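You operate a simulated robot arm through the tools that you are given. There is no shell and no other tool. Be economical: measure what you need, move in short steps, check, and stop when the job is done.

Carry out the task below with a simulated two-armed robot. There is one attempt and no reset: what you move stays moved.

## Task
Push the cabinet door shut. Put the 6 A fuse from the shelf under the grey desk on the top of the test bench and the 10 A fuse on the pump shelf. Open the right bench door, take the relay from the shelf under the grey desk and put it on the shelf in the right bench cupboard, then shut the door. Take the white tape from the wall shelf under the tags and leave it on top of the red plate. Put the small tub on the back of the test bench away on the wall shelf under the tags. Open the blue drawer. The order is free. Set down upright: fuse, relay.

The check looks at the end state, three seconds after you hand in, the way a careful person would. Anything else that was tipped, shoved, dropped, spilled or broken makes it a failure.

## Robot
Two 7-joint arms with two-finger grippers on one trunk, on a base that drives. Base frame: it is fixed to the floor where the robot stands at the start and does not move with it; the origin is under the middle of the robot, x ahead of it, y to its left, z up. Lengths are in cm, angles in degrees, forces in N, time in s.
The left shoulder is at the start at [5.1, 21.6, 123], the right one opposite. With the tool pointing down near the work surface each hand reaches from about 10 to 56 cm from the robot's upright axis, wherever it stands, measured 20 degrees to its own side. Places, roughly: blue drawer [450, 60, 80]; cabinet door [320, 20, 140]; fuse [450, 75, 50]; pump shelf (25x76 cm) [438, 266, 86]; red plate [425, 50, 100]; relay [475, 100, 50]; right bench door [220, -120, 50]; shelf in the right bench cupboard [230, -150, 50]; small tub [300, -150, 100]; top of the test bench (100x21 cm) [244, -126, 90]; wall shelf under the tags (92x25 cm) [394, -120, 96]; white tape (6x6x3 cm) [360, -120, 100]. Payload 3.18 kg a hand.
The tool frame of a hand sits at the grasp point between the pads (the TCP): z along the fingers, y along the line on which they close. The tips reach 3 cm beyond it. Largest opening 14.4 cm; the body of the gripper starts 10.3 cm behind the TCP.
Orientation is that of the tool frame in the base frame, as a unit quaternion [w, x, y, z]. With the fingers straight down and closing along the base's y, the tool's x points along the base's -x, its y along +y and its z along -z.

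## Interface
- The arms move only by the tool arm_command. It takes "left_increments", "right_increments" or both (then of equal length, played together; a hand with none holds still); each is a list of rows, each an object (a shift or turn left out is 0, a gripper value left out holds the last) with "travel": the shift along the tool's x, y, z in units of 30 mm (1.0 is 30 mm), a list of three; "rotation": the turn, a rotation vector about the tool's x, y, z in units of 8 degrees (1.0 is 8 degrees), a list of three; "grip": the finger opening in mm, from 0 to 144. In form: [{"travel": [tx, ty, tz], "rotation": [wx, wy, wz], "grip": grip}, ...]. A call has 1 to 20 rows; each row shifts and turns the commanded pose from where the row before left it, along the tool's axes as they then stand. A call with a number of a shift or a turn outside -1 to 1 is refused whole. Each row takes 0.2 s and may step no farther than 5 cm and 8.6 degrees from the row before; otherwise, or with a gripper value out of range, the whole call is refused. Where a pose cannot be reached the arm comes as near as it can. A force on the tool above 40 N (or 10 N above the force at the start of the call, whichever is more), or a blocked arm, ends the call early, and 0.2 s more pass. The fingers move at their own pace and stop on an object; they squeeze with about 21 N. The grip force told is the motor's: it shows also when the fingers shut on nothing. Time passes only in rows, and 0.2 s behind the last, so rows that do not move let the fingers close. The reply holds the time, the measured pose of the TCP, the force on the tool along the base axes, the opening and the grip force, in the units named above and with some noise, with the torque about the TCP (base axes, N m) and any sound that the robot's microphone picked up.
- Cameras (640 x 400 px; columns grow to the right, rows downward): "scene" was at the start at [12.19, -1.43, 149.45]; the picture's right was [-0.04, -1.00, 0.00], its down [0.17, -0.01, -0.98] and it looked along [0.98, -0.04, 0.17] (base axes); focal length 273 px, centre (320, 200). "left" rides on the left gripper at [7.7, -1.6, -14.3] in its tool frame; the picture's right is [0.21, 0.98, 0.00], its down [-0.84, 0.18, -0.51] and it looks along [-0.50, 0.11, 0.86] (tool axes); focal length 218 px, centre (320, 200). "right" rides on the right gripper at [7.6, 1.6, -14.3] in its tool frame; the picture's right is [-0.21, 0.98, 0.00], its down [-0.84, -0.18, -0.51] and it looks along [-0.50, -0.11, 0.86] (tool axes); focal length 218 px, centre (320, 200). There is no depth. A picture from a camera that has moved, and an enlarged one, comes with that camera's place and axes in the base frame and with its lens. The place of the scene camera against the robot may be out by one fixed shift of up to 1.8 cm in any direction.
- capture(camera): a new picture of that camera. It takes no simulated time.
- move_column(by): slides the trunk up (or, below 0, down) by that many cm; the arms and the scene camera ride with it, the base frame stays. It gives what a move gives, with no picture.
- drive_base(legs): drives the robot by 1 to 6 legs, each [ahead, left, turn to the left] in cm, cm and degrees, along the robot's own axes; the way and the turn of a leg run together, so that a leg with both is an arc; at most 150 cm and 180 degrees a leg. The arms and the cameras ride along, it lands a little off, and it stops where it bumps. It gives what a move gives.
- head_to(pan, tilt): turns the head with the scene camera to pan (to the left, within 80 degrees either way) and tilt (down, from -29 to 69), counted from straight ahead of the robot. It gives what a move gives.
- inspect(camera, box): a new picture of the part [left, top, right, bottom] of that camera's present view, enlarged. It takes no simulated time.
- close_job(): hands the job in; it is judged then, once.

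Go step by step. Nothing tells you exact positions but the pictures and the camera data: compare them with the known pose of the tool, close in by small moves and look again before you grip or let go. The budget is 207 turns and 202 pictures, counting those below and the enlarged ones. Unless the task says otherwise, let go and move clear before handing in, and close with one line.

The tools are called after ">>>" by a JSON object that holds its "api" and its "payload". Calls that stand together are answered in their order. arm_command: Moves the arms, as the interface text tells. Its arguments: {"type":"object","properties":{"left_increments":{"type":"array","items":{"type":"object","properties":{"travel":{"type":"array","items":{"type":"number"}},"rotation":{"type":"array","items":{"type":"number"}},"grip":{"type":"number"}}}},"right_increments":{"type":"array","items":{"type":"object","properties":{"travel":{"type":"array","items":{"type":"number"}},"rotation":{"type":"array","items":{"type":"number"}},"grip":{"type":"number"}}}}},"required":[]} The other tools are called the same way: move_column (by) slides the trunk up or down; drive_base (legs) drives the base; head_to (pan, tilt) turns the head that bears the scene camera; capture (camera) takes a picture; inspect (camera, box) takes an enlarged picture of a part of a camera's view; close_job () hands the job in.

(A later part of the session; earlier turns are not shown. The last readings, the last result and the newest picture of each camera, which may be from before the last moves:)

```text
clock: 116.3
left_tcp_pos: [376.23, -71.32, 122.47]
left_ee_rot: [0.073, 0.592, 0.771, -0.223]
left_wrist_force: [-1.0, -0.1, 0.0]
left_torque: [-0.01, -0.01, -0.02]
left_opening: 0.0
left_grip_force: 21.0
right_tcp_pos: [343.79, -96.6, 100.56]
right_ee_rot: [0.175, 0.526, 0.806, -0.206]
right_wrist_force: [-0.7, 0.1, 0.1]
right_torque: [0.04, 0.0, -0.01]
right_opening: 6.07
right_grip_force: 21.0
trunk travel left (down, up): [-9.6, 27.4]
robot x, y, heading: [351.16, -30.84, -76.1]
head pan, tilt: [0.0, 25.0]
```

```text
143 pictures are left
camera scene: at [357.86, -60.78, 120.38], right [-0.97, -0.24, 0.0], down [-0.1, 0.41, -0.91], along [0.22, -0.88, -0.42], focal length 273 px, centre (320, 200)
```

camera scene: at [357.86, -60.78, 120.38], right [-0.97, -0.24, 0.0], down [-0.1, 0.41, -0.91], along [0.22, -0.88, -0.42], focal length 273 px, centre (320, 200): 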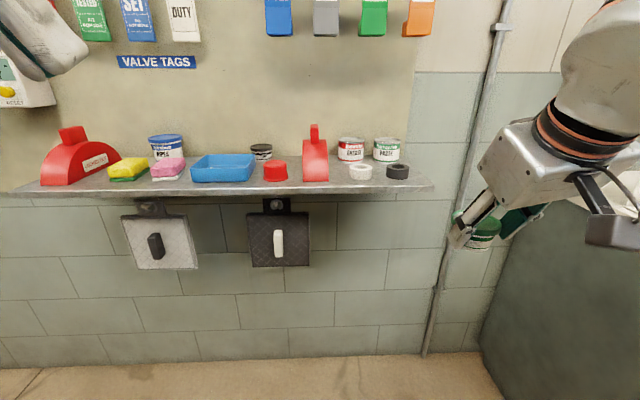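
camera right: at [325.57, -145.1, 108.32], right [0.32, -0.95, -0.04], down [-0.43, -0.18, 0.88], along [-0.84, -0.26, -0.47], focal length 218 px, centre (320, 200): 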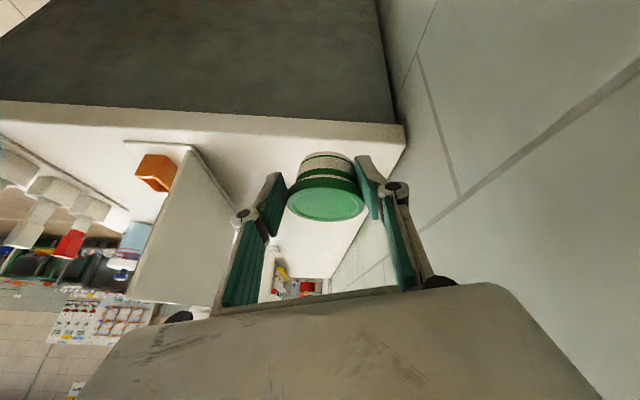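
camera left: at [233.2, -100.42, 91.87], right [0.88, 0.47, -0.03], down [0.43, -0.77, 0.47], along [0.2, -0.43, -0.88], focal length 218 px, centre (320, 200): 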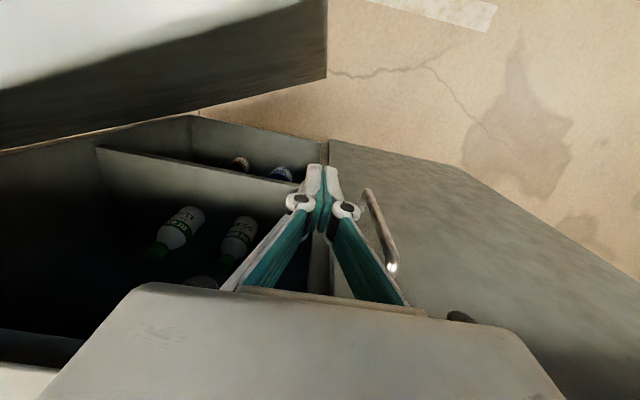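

I drive to the tape station and level the left hand, opening it.

>>> {"api": "drive_base", "payload": {"legs": [[22, -28, 0]]}}

>>> {"api": "arm_command", "payload": {"left_increments": [{"rotation": [-0.9, -0.14, 0.25], "grip": 82}, {"rotation": [-0.9, -0.14, 0.25]}, {}]}}

>>> {"api": "capture", "payload": {"camera": "left"}}

>>> {"api": "capture", "payload": {"camera": "scene"}}

```text
clock: 119.3
left_tcp_pos: [354.52, -99.21, 122.53]
left_ee_rot: [0.073, 0.592, 0.771, -0.223]
left_wrist_force: [0.8, 0.3, 0.1]
left_torque: [-0.01, 0.01, -0.01]
left_opening: 0.0
left_grip_force: 20.7
right_tcp_pos: [322.18, -124.88, 100.57]
right_ee_rot: [0.175, 0.528, 0.805, -0.206]
right_wrist_force: [-0.2, -0.4, -0.4]
right_torque: [0.03, 0.01, -0.01]
right_opening: 6.06
right_grip_force: 21.7
trunk travel left (down, up): [-9.6, 27.4]
robot x, y, heading: [329.59, -58.98, -76.3]
head pan, tilt: [0.0, 25.0]
```

```text
clock: 120.1
left_tcp_pos: [354.67, -99.34, 122.57]
left_ee_rot: [0.17, 0.6, 0.77, -0.134]
left_wrist_force: [0.4, -0.3, -0.2]
left_torque: [0.02, 0.0, 0.01]
left_opening: 8.21
left_grip_force: 0.2
right_tcp_pos: [322.16, -124.72, 100.6]
right_ee_rot: [0.175, 0.526, 0.806, -0.207]
right_wrist_force: [-0.5, -0.2, -1.2]
right_torque: [0.02, 0.04, 0.01]
right_opening: 6.02
right_grip_force: 20.5
trunk travel left (down, up): [-9.6, 27.4]
robot x, y, heading: [329.74, -59.41, -76.0]
head pan, tilt: [0.0, 25.0]
```

```text
142 pictures are left
camera left: at [349.9, -87.2, 132.35], right [0.9, 0.42, -0.09], down [0.31, -0.49, 0.82], along [0.3, -0.76, -0.57], focal length 218 px, centre (320, 200)
```

left: 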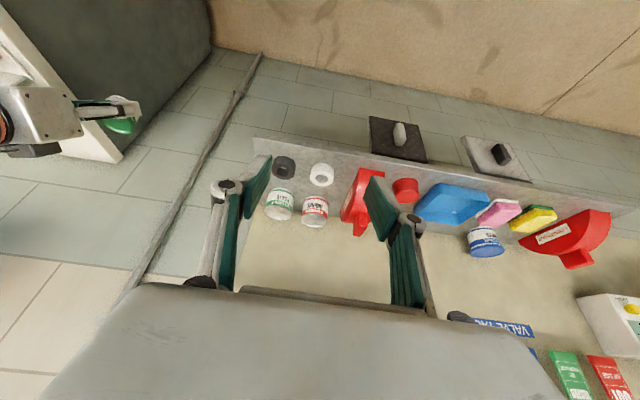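

```text
141 pictures are left
camera scene: at [336.13, -88.88, 120.38], right [-0.97, -0.24, 0.0], down [-0.1, 0.41, -0.91], along [0.22, -0.88, -0.42], focal length 273 px, centre (320, 200)
```

scene: 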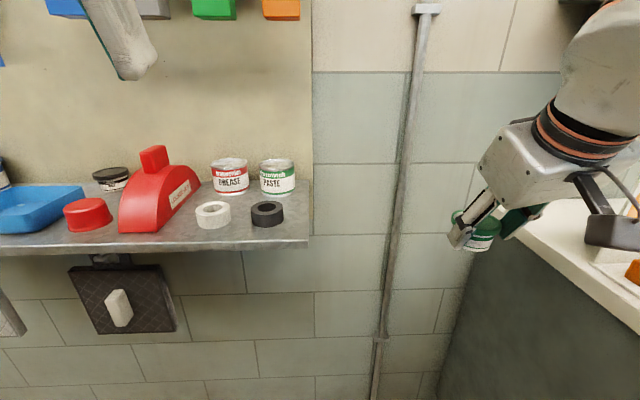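

Tape is near (362.5,-122). I bring the left hand above it.

>>> {"api": "arm_command", "payload": {"left_increments": [{"travel": [-0.65, 0.09, 0.97]}, {"travel": [-0.65, 0.09, 0.97]}, {"travel": [-0.65, 0.09, 0.97]}, {"travel": [-0.65, 0.09, 0.97]}, {"travel": [-0.65, 0.09, 0.97]}, {"travel": [-0.65, 0.09, 0.97]}, {"travel": [-0.65, 0.09, 0.97]}, {"travel": [-0.5, 0.09, 0.7]}, {}]}}

>>> {"api": "capture", "payload": {"camera": "left"}}

>>> {"api": "capture", "payload": {"camera": "scene"}}

```text
clock: 122.1
left_tcp_pos: [362.27, -121.39, 108.59]
left_ee_rot: [0.171, 0.6, 0.77, -0.134]
left_wrist_force: [0.3, -0.5, 0.3]
left_torque: [0.0, 0.01, 0.02]
left_opening: 8.18
left_grip_force: 0.1
right_tcp_pos: [322.13, -124.87, 100.57]
right_ee_rot: [0.176, 0.527, 0.805, -0.207]
right_wrist_force: [0.9, 0.2, 0.4]
right_torque: [0.03, -0.01, 0.0]
right_opening: 6.03
right_grip_force: 21.2
trunk travel left (down, up): [-9.6, 27.4]
robot x, y, heading: [329.02, -59.04, -76.4]
head pan, tilt: [0.0, 25.0]
```

```text
140 pictures are left
camera left: at [357.59, -109.2, 118.44], right [0.9, 0.42, -0.09], down [0.31, -0.49, 0.82], along [0.3, -0.76, -0.57], focal length 218 px, centre (320, 200)
```

left: 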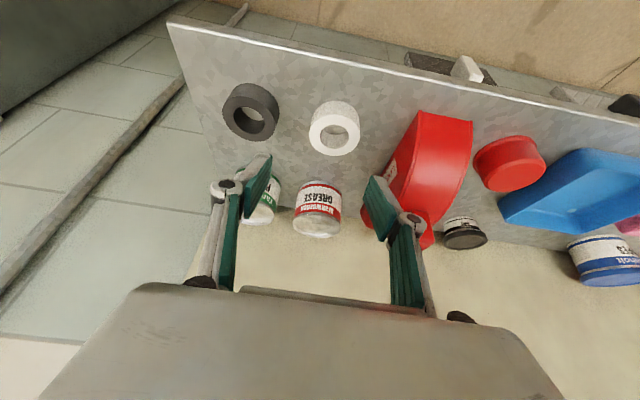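

```text
139 pictures are left
camera scene: at [336.09, -88.85, 120.41], right [-0.97, -0.24, 0.0], down [-0.1, 0.41, -0.91], along [0.22, -0.88, -0.42], focal length 273 px, centre (320, 200)
```

scene: 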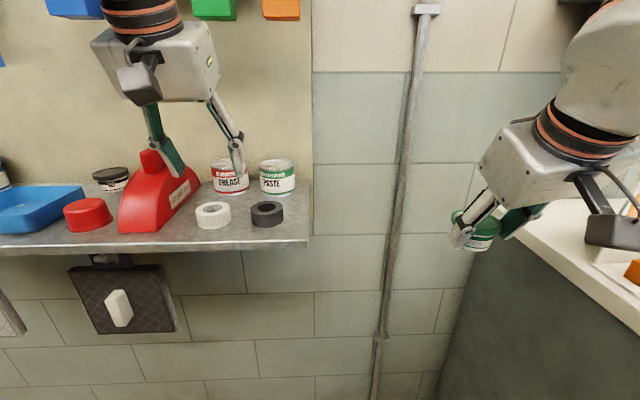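

Triangulated tape centre (363.6,-122.4,98.7). I narrow the fingers and descend most of the way.

>>> {"api": "arm_command", "payload": {"left_increments": [{"travel": [0.4, 0.12, 0.9], "grip": 73}, {"travel": [0.4, 0.12, 0.9]}, {}]}}

>>> {"api": "capture", "payload": {"camera": "left"}}

```text
clock: 122.9
left_tcp_pos: [363.0, -121.29, 102.69]
left_ee_rot: [0.171, 0.6, 0.77, -0.133]
left_wrist_force: [0.9, -0.9, 0.7]
left_torque: [-0.03, 0.0, 0.01]
left_opening: 7.3
left_grip_force: 0.1
right_tcp_pos: [322.05, -124.78, 100.56]
right_ee_rot: [0.175, 0.527, 0.805, -0.207]
right_wrist_force: [0.6, 0.6, -1.1]
right_torque: [0.02, 0.05, -0.01]
right_opening: 6.05
right_grip_force: 21.0
trunk travel left (down, up): [-9.6, 27.4]
robot x, y, heading: [329.48, -59.16, -75.8]
head pan, tilt: [0.0, 25.0]
```

```text
138 pictures are left
camera left: at [358.29, -109.05, 112.52], right [0.9, 0.42, -0.09], down [0.31, -0.49, 0.82], along [0.3, -0.76, -0.57], focal length 218 px, centre (320, 200)
```

left: 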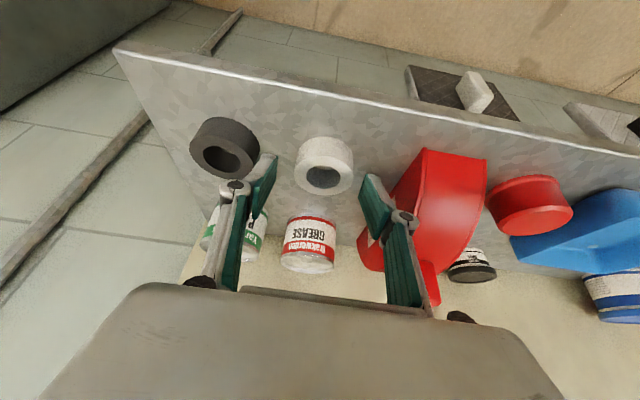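

>>> {"api": "arm_command", "payload": {"left_increments": [{"travel": [0.2, 0.02, 0.5]}, {"travel": [0.2, 0.02, 0.5]}, {}]}}

>>> {"api": "capture", "payload": {"camera": "left"}}

```text
clock: 123.7
left_tcp_pos: [363.08, -121.42, 100.09]
left_ee_rot: [0.175, 0.598, 0.77, -0.138]
left_wrist_force: [2.7, -2.3, 23.0]
left_torque: [0.02, -0.74, 0.08]
left_opening: 7.37
left_grip_force: 1.1
right_tcp_pos: [322.03, -124.68, 100.88]
right_ee_rot: [0.177, 0.527, 0.805, -0.209]
right_wrist_force: [-0.9, 0.2, -0.6]
right_torque: [0.0, 0.02, 0.01]
right_opening: 6.03
right_grip_force: 20.7
trunk travel left (down, up): [-9.6, 27.4]
robot x, y, heading: [329.68, -59.36, -76.2]
head pan, tilt: [0.0, 25.0]
```

```text
137 pictures are left
camera left: at [358.49, -109.03, 109.74], right [0.9, 0.42, -0.09], down [0.31, -0.48, 0.82], along [0.3, -0.77, -0.56], focal length 218 px, centre (320, 200)
```

left: 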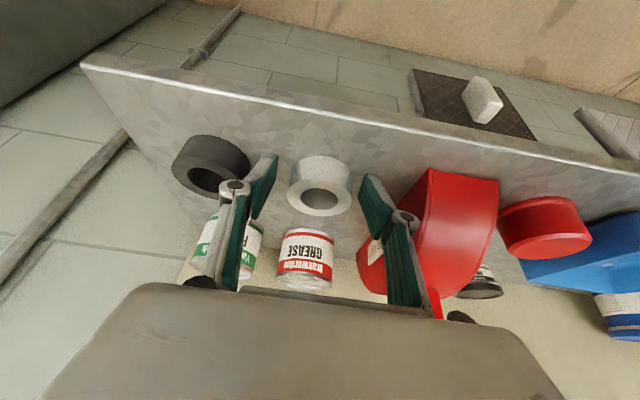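

The tips touch the shelf and the tape is between the pads. I ease up a little and close.

>>> {"api": "arm_command", "payload": {"left_increments": [{"travel": [-0.05, 0, -0.12]}, {"grip": 20}, {}, {}]}}

>>> {"api": "capture", "payload": {"camera": "left"}}

```text
clock: 124.7
left_tcp_pos: [363.27, -121.27, 100.09]
left_ee_rot: [0.173, 0.598, 0.77, -0.137]
left_wrist_force: [13.9, 2.7, 34.1]
left_torque: [0.2, -0.98, 0.05]
left_opening: 5.29
left_grip_force: 21.2
right_tcp_pos: [322.12, -124.55, 100.81]
right_ee_rot: [0.176, 0.526, 0.805, -0.208]
right_wrist_force: [-0.9, -0.2, -0.3]
right_torque: [0.02, 0.01, 0.02]
right_opening: 6.01
right_grip_force: 20.8
trunk travel left (down, up): [-9.6, 27.4]
robot x, y, heading: [329.73, -59.12, -76.2]
head pan, tilt: [0.0, 25.0]
```

```text
136 pictures are left
camera left: at [358.58, -109.0, 109.93], right [0.9, 0.42, -0.09], down [0.31, -0.48, 0.82], along [0.3, -0.77, -0.57], focal length 218 px, centre (320, 200)
```

left: 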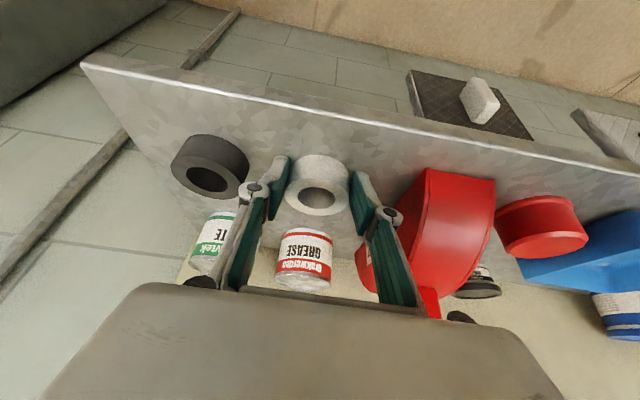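

Tape gripped. I lift it straight up.

>>> {"api": "arm_command", "payload": {"left_increments": [{"travel": [-0.2, 0, -0.45]}, {"travel": [-0.42, 0, -0.9]}, {"travel": [-0.42, 0, -0.9]}, {"travel": [-0.42, 0, -0.9]}, {}]}}

>>> {"api": "capture", "payload": {"camera": "left"}}

>>> {"api": "capture", "payload": {"camera": "right"}}

```text
clock: 125.9
left_tcp_pos: [363.13, -121.46, 110.12]
left_ee_rot: [0.169, 0.6, 0.77, -0.133]
left_wrist_force: [-0.2, 0.8, -0.8]
left_torque: [0.02, 0.03, -0.01]
left_opening: 5.25
left_grip_force: 21.0
right_tcp_pos: [321.93, -124.75, 100.42]
right_ee_rot: [0.175, 0.527, 0.805, -0.207]
right_wrist_force: [0.5, -0.7, -0.1]
right_torque: [-0.01, -0.01, -0.01]
right_opening: 5.99
right_grip_force: 20.6
trunk travel left (down, up): [-9.6, 27.4]
robot x, y, heading: [329.05, -58.8, -76.3]
head pan, tilt: [0.0, 25.0]
```

```text
135 pictures are left
camera left: at [358.5, -109.33, 120.03], right [0.9, 0.42, -0.09], down [0.31, -0.49, 0.81], along [0.3, -0.76, -0.57], focal length 218 px, centre (320, 200)
```

left: 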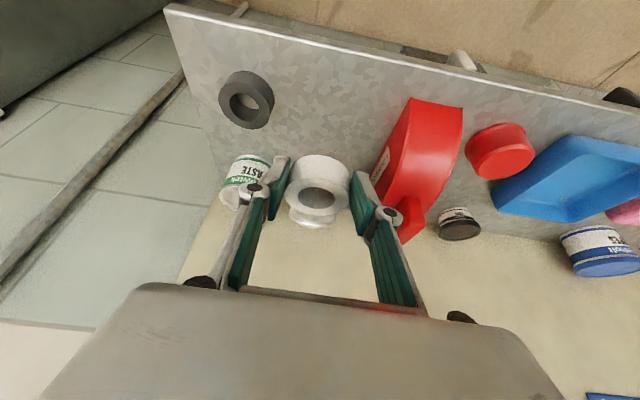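

```text
134 pictures are left
camera right: at [319.79, -110.94, 108.74], right [0.98, 0.19, -0.04], down [0.12, -0.46, 0.88], along [0.15, -0.87, -0.47], focal length 218 px, centre (320, 200)
```

right: 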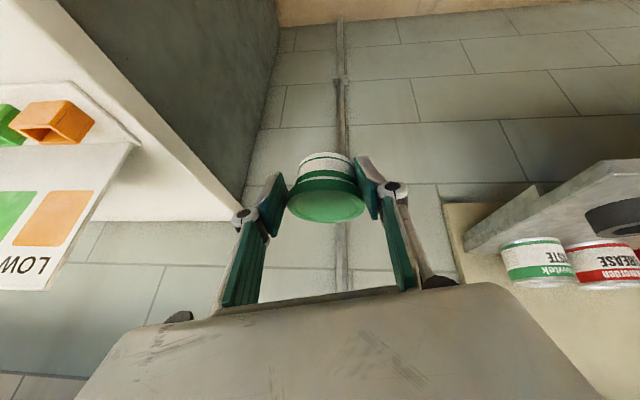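

Both items are held. I back the base off, retract the left hand, and raise the right hand for placing the tub at the tape's old spot.

>>> {"api": "drive_base", "payload": {"legs": [[-25, 0, 0]]}}

>>> {"api": "arm_command", "payload": {"left_increments": [{"travel": [0.9, 0, -0.42]}, {"travel": [0.9, 0, -0.42]}, {"travel": [0.9, 0, -0.42]}, {"travel": [0.9, 0, -0.42]}, {"travel": [0.9, 0, -0.42]}, {"travel": [0.9, 0, -0.42]}, {"travel": [0.9, 0, -0.42]}], "right_increments": [{"travel": [-0.5, -0.15, -0.85]}, {"travel": [-0.5, -0.15, -0.85]}, {"travel": [-0.5, -0.15, -0.85]}, {"travel": [-0.5, -0.15, -0.85]}, {}, {}, {}]}}

>>> {"api": "drive_base", "payload": {"legs": [[0, 41, 0], [22, 0, 0]]}}

>>> {"api": "capture", "payload": {"camera": "right"}}

>>> {"api": "capture", "payload": {"camera": "scene"}}

```text
clock: 127.8
left_tcp_pos: [357.22, -97.25, 110.25]
left_ee_rot: [0.169, 0.599, 0.771, -0.133]
left_wrist_force: [-0.2, 0.0, 0.1]
left_torque: [-0.03, 0.01, -0.01]
left_opening: 5.25
left_grip_force: 21.2
right_tcp_pos: [316.16, -100.65, 100.47]
right_ee_rot: [0.175, 0.528, 0.805, -0.207]
right_wrist_force: [-1.2, 0.3, -1.1]
right_torque: [0.02, 0.02, -0.01]
right_opening: 6.02
right_grip_force: 21.0
trunk travel left (down, up): [-9.6, 27.4]
robot x, y, heading: [323.14, -34.92, -75.8]
head pan, tilt: [0.0, 25.0]
```

```text
clock: 129.4
left_tcp_pos: [352.0, -77.02, 110.32]
left_ee_rot: [0.171, 0.599, 0.771, -0.134]
left_wrist_force: [-0.2, 0.0, 0.1]
left_torque: [0.01, 0.02, 0.0]
left_opening: 5.25
left_grip_force: 21.4
right_tcp_pos: [316.28, -100.77, 112.41]
right_ee_rot: [0.175, 0.526, 0.806, -0.206]
right_wrist_force: [0.7, 0.8, -0.4]
right_torque: [0.05, -0.01, 0.02]
right_opening: 6.04
right_grip_force: 21.1
trunk travel left (down, up): [-9.6, 27.4]
robot x, y, heading: [323.56, -35.22, -76.2]
head pan, tilt: [0.0, 25.0]
```

```text
clock: 134.8
left_tcp_pos: [397.37, -88.48, 110.23]
left_ee_rot: [0.17, 0.599, 0.771, -0.133]
left_wrist_force: [-0.3, 0.8, -0.3]
left_torque: [0.04, 0.01, -0.04]
left_opening: 5.25
left_grip_force: 21.0
right_tcp_pos: [361.61, -112.07, 112.52]
right_ee_rot: [0.175, 0.526, 0.806, -0.207]
right_wrist_force: [-0.2, 0.2, -0.7]
right_torque: [0.01, -0.01, 0.04]
right_opening: 6.02
right_grip_force: 21.0
trunk travel left (down, up): [-9.6, 27.4]
robot x, y, heading: [368.57, -46.24, -76.1]
head pan, tilt: [0.0, 25.0]
```

```text
133 pictures are left
camera right: at [359.22, -98.16, 120.72], right [0.98, 0.19, -0.04], down [0.13, -0.46, 0.88], along [0.15, -0.87, -0.47], focal length 218 px, centre (320, 200)
```

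right: 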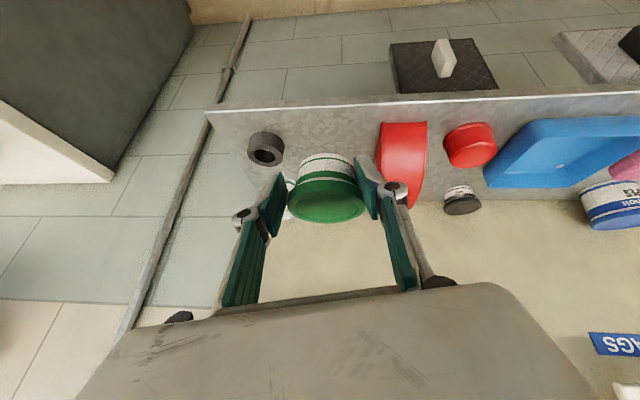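

```text
132 pictures are left
camera scene: at [375.46, -76.05, 120.39], right [-0.97, -0.24, 0.0], down [-0.1, 0.41, -0.91], along [0.22, -0.88, -0.42], focal length 273 px, centre (320, 200)
```

scene: 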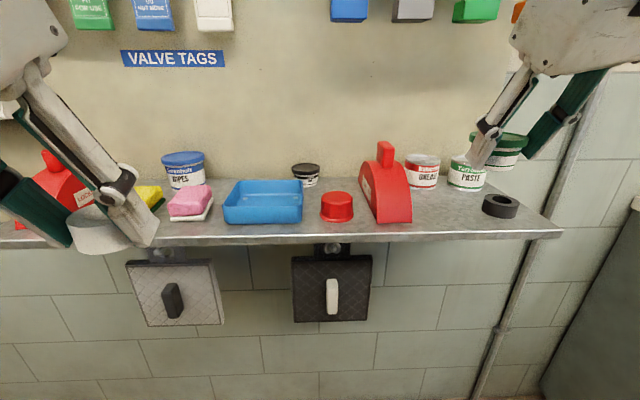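

I drive ahead ~11.5 cm to put the tub above the gap between the black tape and the red holder.

>>> {"api": "drive_base", "payload": {"legs": [[11.5, 0.7, 0]]}}

>>> {"api": "capture", "payload": {"camera": "right"}}

>>> {"api": "capture", "payload": {"camera": "scene"}}

```text
clock: 136.0
left_tcp_pos: [400.78, -99.12, 110.3]
left_ee_rot: [0.17, 0.598, 0.771, -0.134]
left_wrist_force: [0.7, -0.6, -0.3]
left_torque: [0.01, 0.0, -0.01]
left_opening: 5.24
left_grip_force: 21.4
right_tcp_pos: [365.01, -122.8, 112.58]
right_ee_rot: [0.175, 0.526, 0.806, -0.207]
right_wrist_force: [0.1, 0.2, -0.9]
right_torque: [0.02, -0.01, -0.01]
right_opening: 5.96
right_grip_force: 21.3
trunk travel left (down, up): [-9.6, 27.4]
robot x, y, heading: [372.44, -57.12, -75.8]
head pan, tilt: [0.0, 25.0]
```

```text
131 pictures are left
camera right: at [362.67, -108.92, 120.74], right [0.98, 0.19, -0.04], down [0.13, -0.46, 0.88], along [0.15, -0.87, -0.47], focal length 218 px, centre (320, 200)
```

right: 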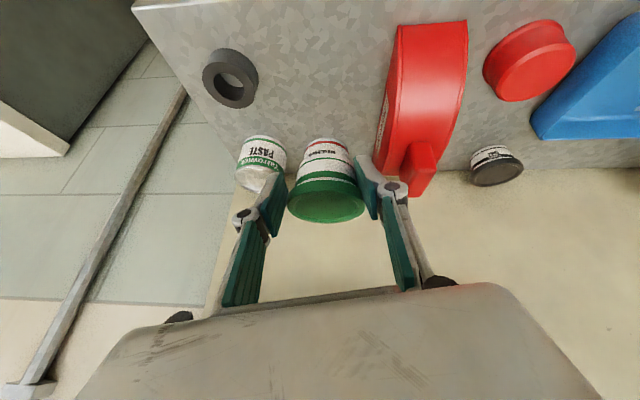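

```text
130 pictures are left
camera scene: at [378.9, -86.82, 120.4], right [-0.97, -0.24, 0.0], down [-0.1, 0.41, -0.91], along [0.22, -0.88, -0.42], focal length 273 px, centre (320, 200)
```

scene: 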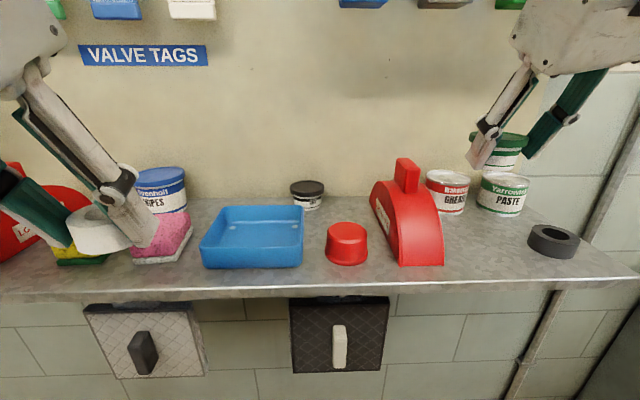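

Clear on all sides. I lower the tub most of the way.

>>> {"api": "arm_command", "payload": {"right_increments": [{"travel": [0.42, 0.125, 0.71]}, {"travel": [0.42, 0.125, 0.71]}, {"travel": [0.42, 0.125, 0.71]}, {"travel": [0.42, 0.125, 0.71]}, {}]}}

>>> {"api": "capture", "payload": {"camera": "right"}}

>>> {"api": "inspect", "payload": {"camera": "scene", "box": [360, 120, 640, 300]}}

```text
clock: 137.2
left_tcp_pos: [400.89, -99.06, 110.36]
left_ee_rot: [0.171, 0.598, 0.771, -0.133]
left_wrist_force: [-0.5, -0.2, -0.9]
left_torque: [0.0, 0.0, -0.01]
left_opening: 5.26
left_grip_force: 21.1
right_tcp_pos: [365.0, -122.76, 102.46]
right_ee_rot: [0.175, 0.526, 0.806, -0.207]
right_wrist_force: [-0.3, 0.8, 0.0]
right_torque: [0.02, 0.03, 0.02]
right_opening: 5.99
right_grip_force: 21.0
trunk travel left (down, up): [-9.6, 27.4]
robot x, y, heading: [372.23, -56.93, -75.8]
head pan, tilt: [0.0, 25.0]
```

```text
129 pictures are left
camera right: at [362.65, -108.85, 110.67], right [0.98, 0.19, -0.04], down [0.13, -0.46, 0.88], along [0.15, -0.87, -0.47], focal length 218 px, centre (320, 200)
```

right: 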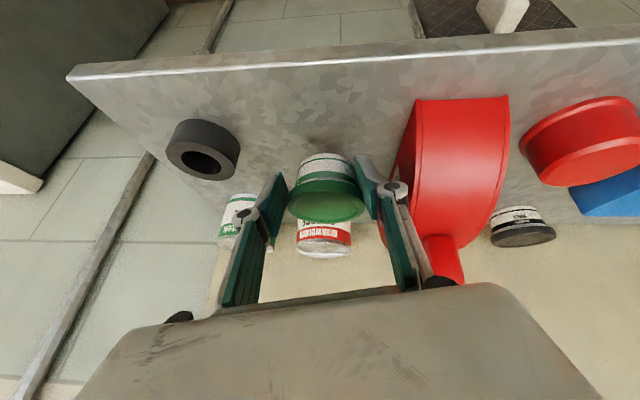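

```text
2.22 times, centred on (500, 210) of scene
camera zoom: at [378.88, -86.77, 120.4], right [-0.97, -0.24, 0.0], down [-0.1, 0.41, -0.91], along [0.22, -0.88, -0.42], focal length 607 px, centre (-80, 178)
```

zoom: 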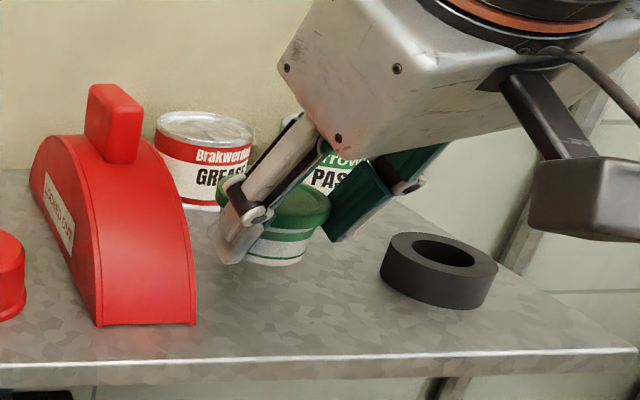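

>>> {"api": "arm_command", "payload": {"right_increments": [{"travel": [0.1, 0.03, 0.17]}, {"travel": [0.1, 0.03, 0.17]}, {"travel": [0.1, 0.03, 0.17]}, {}]}}

>>> {"api": "inspect", "payload": {"camera": "scene", "box": [400, 140, 560, 280]}}

```text
clock: 138.2
left_tcp_pos: [400.84, -99.08, 110.24]
left_ee_rot: [0.171, 0.599, 0.771, -0.133]
left_wrist_force: [0.0, -0.5, -0.5]
left_torque: [-0.02, 0.01, -0.02]
left_opening: 5.26
left_grip_force: 20.8
right_tcp_pos: [365.0, -122.72, 100.7]
right_ee_rot: [0.177, 0.526, 0.805, -0.207]
right_wrist_force: [-0.1, 0.0, 1.1]
right_torque: [-0.06, -0.07, 0.02]
right_opening: 5.99
right_grip_force: 21.2
trunk travel left (down, up): [-9.6, 27.4]
robot x, y, heading: [371.87, -57.01, -75.9]
head pan, tilt: [0.0, 25.0]
```

```text
2.86 times, centred on (480, 210) of scene
camera zoom: at [378.88, -86.79, 120.39], right [-0.97, -0.24, 0.0], down [-0.1, 0.41, -0.91], along [0.22, -0.88, -0.42], focal length 780 px, centre (-137, 171)
```

zoom: 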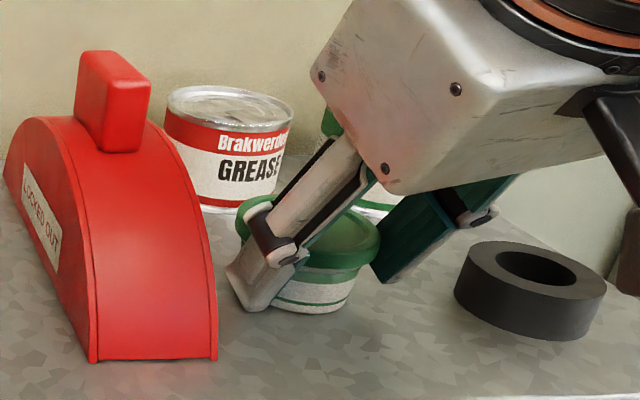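

Contact just begins. I lower a hair, open slightly, and withdraw along the tool.

>>> {"api": "arm_command", "payload": {"right_increments": [{"travel": [0.04, 0.012, 0.07]}, {}, {"grip": 76}, {}, {"travel": [0, 0, -0.7]}, {"travel": [0, 0, -0.9]}, {"travel": [0, 0, -0.9]}, {"travel": [0, 0, -0.9]}]}}

>>> {"api": "capture", "payload": {"camera": "scene"}}

>>> {"api": "capture", "payload": {"camera": "right"}}

```text
clock: 140.0
left_tcp_pos: [400.89, -99.03, 110.37]
left_ee_rot: [0.17, 0.599, 0.771, -0.133]
left_wrist_force: [0.0, 0.3, -0.3]
left_torque: [-0.04, -0.02, -0.03]
left_opening: 5.29
left_grip_force: 21.0
right_tcp_pos: [364.39, -117.43, 109.11]
right_ee_rot: [0.176, 0.526, 0.806, -0.207]
right_wrist_force: [-0.9, 0.3, -0.1]
right_torque: [0.01, -0.01, 0.0]
right_opening: 7.59
right_grip_force: 0.1
trunk travel left (down, up): [-9.6, 27.4]
robot x, y, heading: [372.02, -56.55, -76.2]
head pan, tilt: [0.0, 25.0]
```

```text
126 pictures are left
camera scene: at [378.88, -86.74, 120.41], right [-0.97, -0.24, 0.0], down [-0.1, 0.41, -0.91], along [0.22, -0.88, -0.42], focal length 273 px, centre (320, 200)
```

scene: 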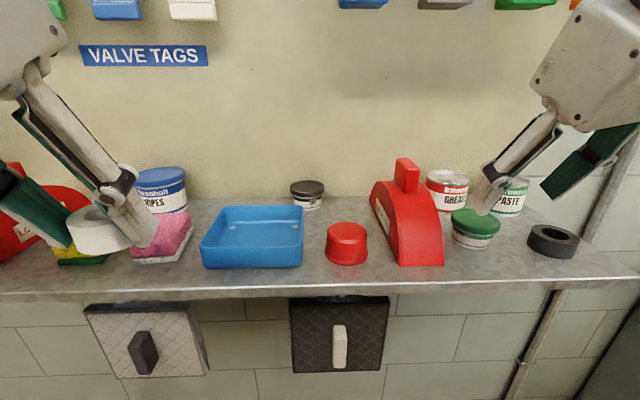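

```text
125 pictures are left
camera right: at [362.02, -103.5, 117.37], right [0.98, 0.19, -0.04], down [0.13, -0.46, 0.88], along [0.15, -0.87, -0.47], focal length 218 px, centre (320, 200)
```

right: 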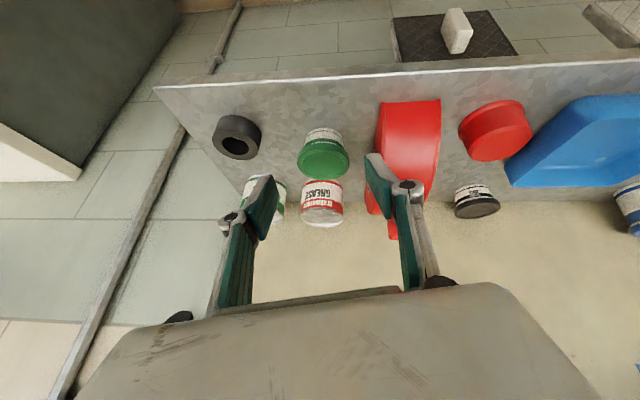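

Tub is on the shelf. Next the desk: I back off and look toward it.

>>> {"api": "drive_base", "payload": {"legs": [[-35, 0, 0]]}}

>>> {"api": "head_to", "payload": {"pan": 78, "tilt": 20}}

>>> {"api": "capture", "payload": {"camera": "scene"}}

```text
clock: 142.3
left_tcp_pos: [392.54, -65.39, 110.31]
left_ee_rot: [0.171, 0.597, 0.772, -0.133]
left_wrist_force: [-0.5, 0.4, -1.2]
left_torque: [0.0, 0.01, 0.03]
left_opening: 5.26
left_grip_force: 21.4
right_tcp_pos: [356.17, -83.91, 109.01]
right_ee_rot: [0.176, 0.524, 0.807, -0.207]
right_wrist_force: [-0.5, 0.1, 0.3]
right_torque: [-0.03, 0.03, 0.01]
right_opening: 7.58
right_grip_force: 0.0
trunk travel left (down, up): [-9.6, 27.4]
robot x, y, heading: [363.72, -23.53, -75.9]
head pan, tilt: [0.0, 25.0]
```

```text
clock: 143.8
left_tcp_pos: [392.51, -65.38, 110.19]
left_ee_rot: [0.172, 0.597, 0.772, -0.133]
left_wrist_force: [0.4, -0.1, -0.8]
left_torque: [0.01, -0.01, 0.01]
left_opening: 5.25
left_grip_force: 21.3
right_tcp_pos: [356.0, -83.85, 108.95]
right_ee_rot: [0.176, 0.524, 0.807, -0.206]
right_wrist_force: [-0.2, -0.2, 0.0]
right_torque: [0.01, -0.03, 0.0]
right_opening: 7.61
right_grip_force: 0.0
trunk travel left (down, up): [-9.6, 27.4]
robot x, y, heading: [363.75, -23.45, -75.7]
head pan, tilt: [78.0, 20.0]
```

```text
124 pictures are left
camera scene: at [377.55, -43.82, 121.19], right [0.04, -1.0, 0.0], down [-0.34, -0.01, -0.94], along [0.94, 0.04, -0.34], focal length 273 px, centre (320, 200)
```

scene: 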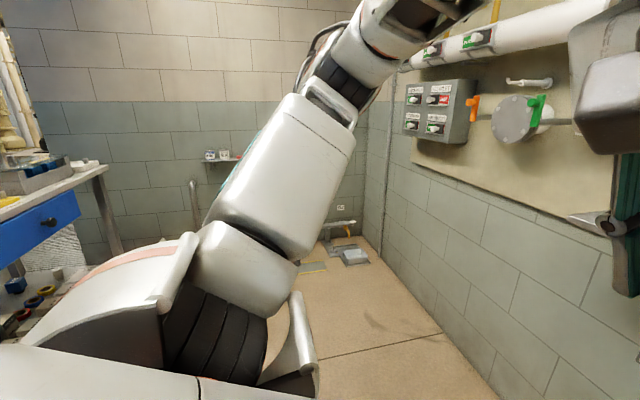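

The desk with a blue drawer is to the left around (453,46). I move left along the wall and turn to face the desk.

>>> {"api": "drive_base", "payload": {"legs": [[12, 60, 0], [0, 0, 90], [0, 0, 90]]}}

>>> {"api": "head_to", "payload": {"pan": 0, "tilt": 25}}

>>> {"api": "capture", "payload": {"camera": "scene"}}

```text
clock: 157.2
left_tcp_pos: [397.35, 22.16, 110.23]
left_ee_rot: [-0.134, 0.768, -0.603, -0.17]
left_wrist_force: [-0.3, -0.1, -0.7]
left_torque: [0.0, -0.03, 0.03]
left_opening: 5.25
left_grip_force: 21.3
right_tcp_pos: [433.88, 40.19, 109.05]
right_ee_rot: [-0.208, 0.803, -0.531, -0.173]
right_wrist_force: [-0.6, -0.6, 0.6]
right_torque: [-0.01, 0.03, 0.02]
right_opening: 7.61
right_grip_force: 0.0
trunk travel left (down, up): [-9.6, 27.4]
robot x, y, heading: [425.37, -20.01, 103.6]
head pan, tilt: [78.0, 20.0]
```

```text
clock: 158.7
left_tcp_pos: [397.39, 22.17, 110.38]
left_ee_rot: [-0.134, 0.768, -0.603, -0.17]
left_wrist_force: [-0.1, 0.6, -0.1]
left_torque: [-0.02, 0.0, -0.01]
left_opening: 5.26
left_grip_force: 20.8
right_tcp_pos: [433.95, 40.13, 109.07]
right_ee_rot: [-0.208, 0.803, -0.531, -0.174]
right_wrist_force: [0.4, 0.0, -0.7]
right_torque: [-0.03, 0.02, -0.02]
right_opening: 7.59
right_grip_force: 0.1
trunk travel left (down, up): [-9.6, 27.4]
robot x, y, heading: [425.56, -20.18, 103.1]
head pan, tilt: [0.0, 25.0]
```

```text
123 pictures are left
camera scene: at [418.16, 7.41, 120.38], right [0.97, 0.23, 0.0], down [0.1, -0.41, -0.91], along [-0.21, 0.88, -0.42], focal length 273 px, centre (320, 200)
```

scene: 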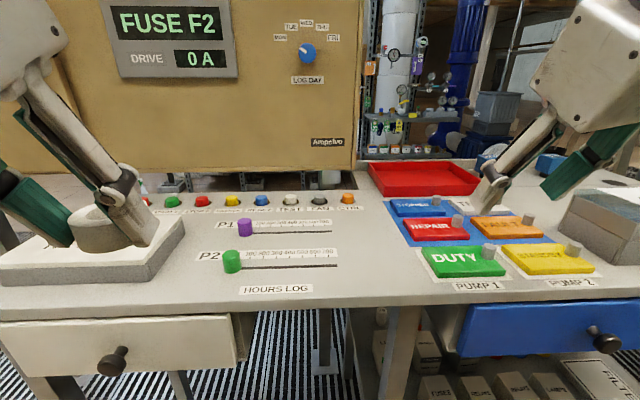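

The desk is ahead: coloured plates (DUTY, STANDBY, REPAIR…), a red tray behind, blue drawer right. I zoom in on the plates, the tray, and below.

>>> {"api": "inspect", "payload": {"camera": "scene", "box": [350, 140, 640, 320]}}

>>> {"api": "inspect", "payload": {"camera": "scene", "box": [340, 290, 640, 400]}}

```text
2.21 times, centred on (495, 230) of scene
camera zoom: at [418.16, 7.41, 120.38], right [0.97, 0.23, 0.0], down [0.1, -0.41, -0.91], along [-0.21, 0.88, -0.42], focal length 602 px, centre (-66, 134)
```

zoom: 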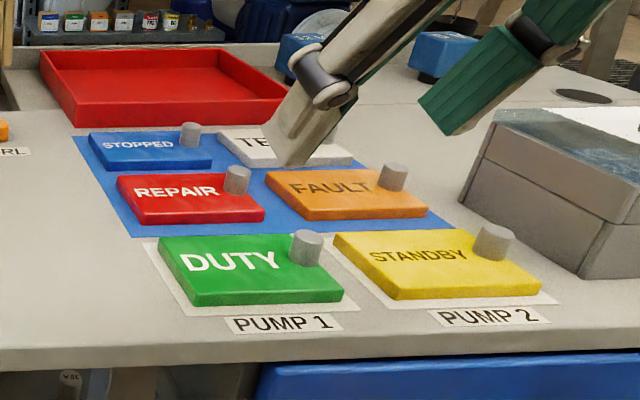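

```text
2.13 times, centred on (490, 345) of scene
camera zoom: at [418.16, 7.41, 120.38], right [0.97, 0.23, 0.0], down [0.1, -0.41, -0.91], along [-0.21, 0.88, -0.42], focal length 582 px, centre (-43, -109)
```

zoom: 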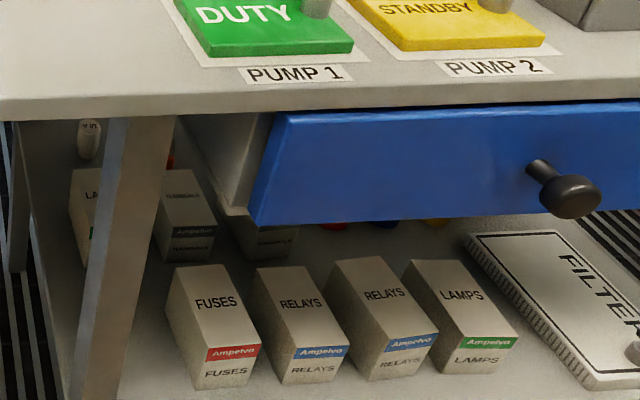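

The red "REPAIR" plate at about (430,61) is the target. I raise and retract the right hand, shift right, and bring the left hand (tape) over.

>>> {"api": "arm_command", "payload": {"right_increments": [{"travel": [-0.5, -0.15, -0.85]}, {"travel": [-0.5, -0.15, -0.85]}, {"travel": [-0.5, -0.15, -0.85]}, {"travel": [-0.5, -0.15, -0.85]}, {"travel": [0.85, 0, -0.5]}, {"travel": [0.85, 0, -0.5]}, {"travel": [0.85, 0, -0.5]}, {"travel": [0.85, 0, -0.5]}]}}

>>> {"api": "drive_base", "payload": {"legs": [[0, -32, 0], [10, 0, 0]]}}

>>> {"api": "capture", "payload": {"camera": "scene"}}

>>> {"api": "capture", "payload": {"camera": "left"}}

```text
clock: 160.5
left_tcp_pos: [397.23, 22.03, 110.29]
left_ee_rot: [-0.135, 0.768, -0.602, -0.17]
left_wrist_force: [1.0, 0.1, -0.2]
left_torque: [-0.02, 0.02, 0.01]
left_opening: 5.27
left_grip_force: 20.9
right_tcp_pos: [436.45, 28.37, 117.41]
right_ee_rot: [-0.206, 0.802, -0.531, -0.177]
right_wrist_force: [0.0, -0.7, 0.4]
right_torque: [-0.01, 0.0, 0.0]
right_opening: 7.59
right_grip_force: 0.1
right hand out of reach, approached as far as the arm can: row 3, 4, 8
trunk travel left (down, up): [-9.6, 27.4]
robot x, y, heading: [425.74, -20.26, 103.1]
head pan, tilt: [0.0, 25.0]
```

```text
clock: 164.6
left_tcp_pos: [426.3, 39.18, 110.29]
left_ee_rot: [-0.135, 0.767, -0.604, -0.168]
left_wrist_force: [0.9, -0.6, 0.0]
left_torque: [-0.06, 0.04, 0.0]
left_opening: 5.26
left_grip_force: 20.7
right_tcp_pos: [465.46, 45.44, 117.41]
right_ee_rot: [-0.207, 0.802, -0.532, -0.175]
right_wrist_force: [0.3, 0.5, -0.1]
right_torque: [-0.03, 0.0, 0.0]
right_opening: 7.64
right_grip_force: 0.0
trunk travel left (down, up): [-9.6, 27.4]
robot x, y, heading: [454.37, -3.58, 103.1]
head pan, tilt: [0.0, 25.0]
```

```text
120 pictures are left
camera scene: at [447.1, 24.34, 120.39], right [0.97, 0.23, 0.0], down [0.1, -0.41, -0.91], along [-0.21, 0.88, -0.42], focal length 273 px, centre (320, 200)
```

scene: 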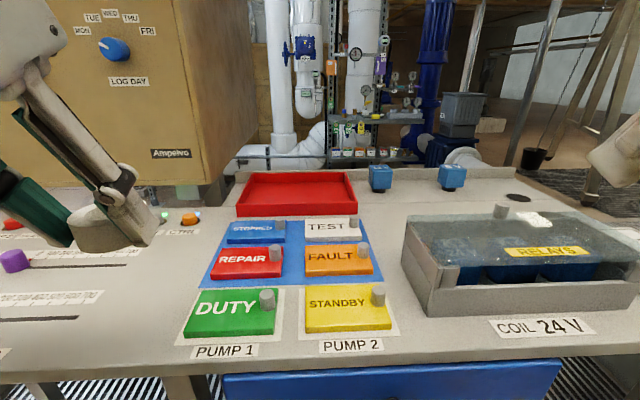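

```text
119 pictures are left
camera left: at [431.0, 26.95, 120.15], right [-0.91, -0.41, -0.09], down [-0.31, 0.49, 0.82], along [-0.29, 0.77, -0.57], focal length 218 px, centre (320, 200)
```

left: 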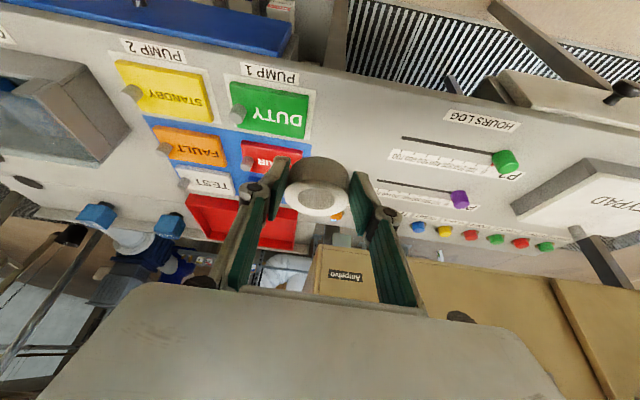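

The tape must go on the REPAIR plate left of its peg, about (426.5,56). I move the left hand above it.

>>> {"api": "arm_command", "payload": {"left_increments": [{"travel": [-0.91, -0.27, 0.43]}, {"travel": [-0.91, -0.27, 0.43]}, {"travel": [-0.91, -0.27, 0.43]}, {"travel": [-0.91, -0.27, 0.43]}, {"travel": [-0.91, -0.27, 0.43]}, {}]}}

>>> {"api": "capture", "payload": {"camera": "left"}}

>>> {"api": "inspect", "payload": {"camera": "scene", "box": [140, 100, 420, 340]}}

```text
clock: 166.0
left_tcp_pos: [426.58, 54.78, 110.36]
left_ee_rot: [-0.135, 0.767, -0.604, -0.169]
left_wrist_force: [0.0, -0.5, 0.4]
left_torque: [0.0, -0.03, -0.02]
left_opening: 5.28
left_grip_force: 21.1
right_tcp_pos: [465.47, 45.18, 117.39]
right_ee_rot: [-0.207, 0.802, -0.532, -0.176]
right_wrist_force: [0.6, 0.0, 1.3]
right_torque: [0.03, 0.0, 0.0]
right_opening: 7.6
right_grip_force: 0.1
trunk travel left (down, up): [-9.6, 27.4]
robot x, y, heading: [454.56, -3.42, 103.0]
head pan, tilt: [0.0, 25.0]
```

```text
118 pictures are left
camera left: at [431.34, 42.6, 120.1], right [-0.91, -0.41, -0.09], down [-0.3, 0.49, 0.82], along [-0.29, 0.77, -0.57], focal length 218 px, centre (320, 200)
```

left: 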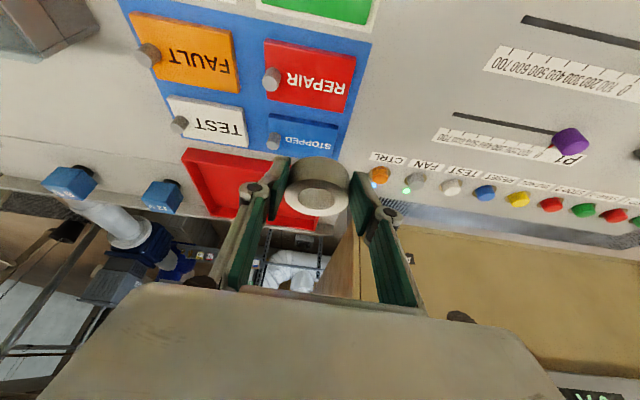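

```text
1.67 times, centred on (280, 220) of scene
camera zoom: at [447.09, 24.27, 120.4], right [0.97, 0.23, 0.0], down [0.1, -0.41, -0.91], along [-0.21, 0.88, -0.42], focal length 455 px, centre (387, 167)
```

zoom: 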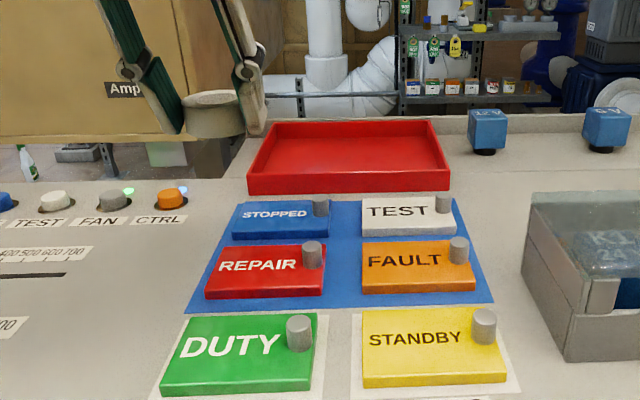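

REPAIR plate free area centre is at (428.3,55.3). I shift slightly and descend most of the way.

>>> {"api": "arm_command", "payload": {"left_increments": [{"travel": [0.64, -0.3, 0.8]}, {"travel": [0.42, -0.3, 0.9]}, {"travel": [0.42, 0, 0.9]}, {"travel": [0.42, 0, 0.9]}, {}]}}

>>> {"api": "capture", "payload": {"camera": "left"}}

>>> {"api": "inspect", "payload": {"camera": "scene", "box": [140, 140, 380, 340]}}

```text
clock: 167.2
left_tcp_pos: [428.61, 54.49, 98.24]
left_ee_rot: [-0.134, 0.767, -0.604, -0.17]
left_wrist_force: [0.5, 0.3, -0.7]
left_torque: [0.0, -0.01, -0.01]
left_opening: 5.24
left_grip_force: 20.8
right_tcp_pos: [465.38, 45.27, 117.45]
right_ee_rot: [-0.207, 0.802, -0.532, -0.175]
right_wrist_force: [-0.1, 0.1, 1.1]
right_torque: [0.01, 0.02, -0.01]
right_opening: 7.6
right_grip_force: 0.0
trunk travel left (down, up): [-9.6, 27.4]
robot x, y, heading: [454.74, -3.18, 103.3]
head pan, tilt: [0.0, 25.0]
```

```text
116 pictures are left
camera left: at [433.29, 42.28, 108.11], right [-0.91, -0.41, -0.09], down [-0.3, 0.49, 0.82], along [-0.29, 0.77, -0.57], focal length 218 px, centre (320, 200)
```

left: 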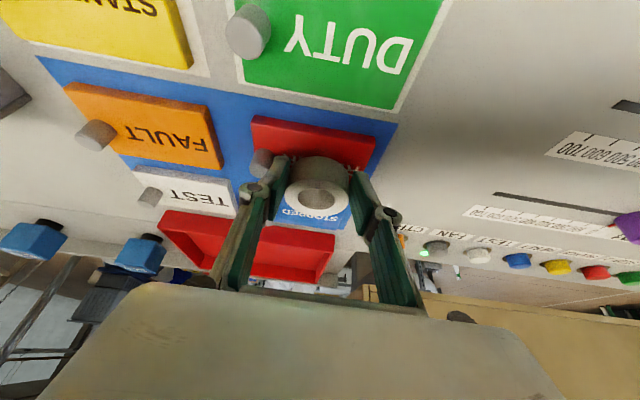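

```text
2.00 times, centred on (260, 240) of scene
camera zoom: at [447.12, 24.27, 120.41], right [0.97, 0.23, 0.0], down [0.1, -0.41, -0.91], along [-0.21, 0.88, -0.42], focal length 546 px, centre (440, 120)
```

zoom: 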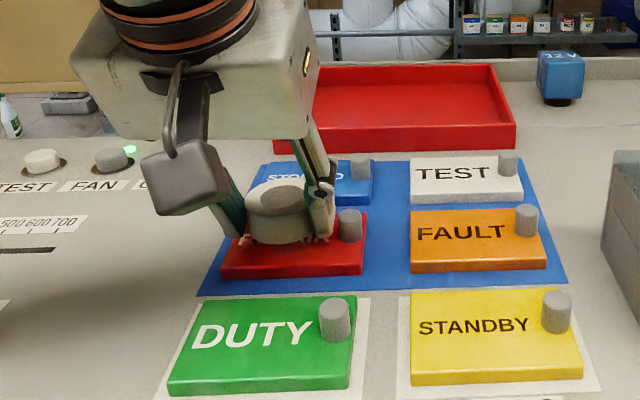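

Nearly there; I shift 0.7 cm away from the peg and lower to contact.

>>> {"api": "arm_command", "payload": {"left_increments": [{"travel": [0, 0.24, 0]}, {"travel": [0.1, 0, 0.226]}, {"travel": [0.1, 0, 0.226]}, {"travel": [0.06, 0, 0.13]}, {}]}}

>>> {"api": "inspect", "payload": {"camera": "scene", "box": [200, 180, 360, 300]}}

```text
clock: 168.4
left_tcp_pos: [427.96, 54.4, 97.29]
left_ee_rot: [-0.143, 0.766, -0.602, -0.175]
left_wrist_force: [0.6, -6.0, 25.4]
left_torque: [-0.26, 0.46, 0.26]
left_opening: 5.23
left_grip_force: 21.4
right_tcp_pos: [465.4, 44.97, 117.48]
right_ee_rot: [-0.208, 0.802, -0.532, -0.176]
right_wrist_force: [-0.3, 0.8, -0.4]
right_torque: [-0.04, 0.0, -0.01]
right_opening: 7.6
right_grip_force: 0.0
trunk travel left (down, up): [-9.6, 27.4]
robot x, y, heading: [454.0, -3.03, 103.0]
head pan, tilt: [0.0, 25.0]
stopped in row 5 (left hand): the force on the tool passed its limit at 42 N (the readings are from after the stop); the commanded pose is now the measured one
```

```text
3.33 times, centred on (280, 240) of scene
camera zoom: at [447.15, 24.13, 120.43], right [0.97, 0.23, 0.0], down [0.1, -0.41, -0.91], along [-0.21, 0.88, -0.42], focal length 910 px, centre (453, 67)
```

zoom: 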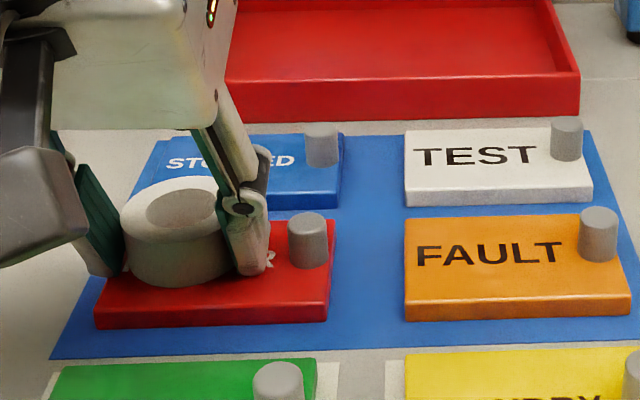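

The tape rests on the plate. I ease off, open, and rise straight up.

>>> {"api": "arm_command", "payload": {"left_increments": [{"travel": [-0.03, 0, -0.07]}, {"grip": 60}, {"grip": 64}, {}, {"travel": [-0.4, 0, -0.85]}, {"travel": [-0.4, 0, -0.85]}, {"travel": [-0.4, 0, -0.85]}, {"travel": [-0.4, 0, -0.85]}]}}

>>> {"api": "inspect", "payload": {"camera": "scene", "box": [160, 160, 400, 340]}}

```text
clock: 170.2
left_tcp_pos: [427.91, 54.33, 108.34]
left_ee_rot: [-0.14, 0.766, -0.603, -0.172]
left_wrist_force: [0.6, -0.7, -0.6]
left_torque: [0.02, 0.01, 0.0]
left_opening: 6.39
left_grip_force: 0.0
right_tcp_pos: [465.5, 45.1, 117.44]
right_ee_rot: [-0.207, 0.802, -0.532, -0.177]
right_wrist_force: [-0.8, -0.3, -0.4]
right_torque: [-0.01, 0.0, 0.0]
right_opening: 7.6
right_grip_force: 0.1
trunk travel left (down, up): [-9.6, 27.4]
robot x, y, heading: [454.47, -3.3, 103.2]
head pan, tilt: [0.0, 25.0]
```

```text
2.22 times, centred on (280, 250) of scene
camera zoom: at [447.13, 24.25, 120.42], right [0.97, 0.23, 0.0], down [0.1, -0.41, -0.91], along [-0.21, 0.88, -0.42], focal length 607 px, centre (409, 89)
```

zoom: 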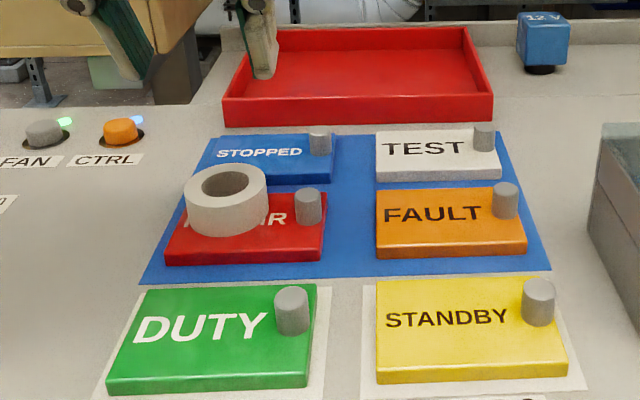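

>>> {"api": "capture", "payload": {"camera": "left"}}

```text
112 pictures are left
camera left: at [432.65, 42.03, 118.05], right [-0.91, -0.41, -0.1], down [-0.31, 0.48, 0.82], along [-0.29, 0.77, -0.56], focal length 218 px, centre (320, 200)
```

left: 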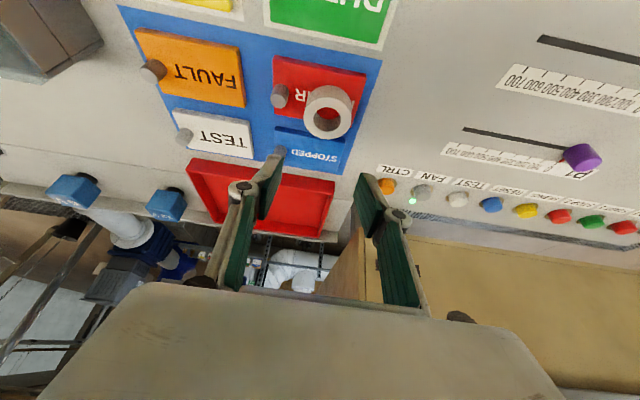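

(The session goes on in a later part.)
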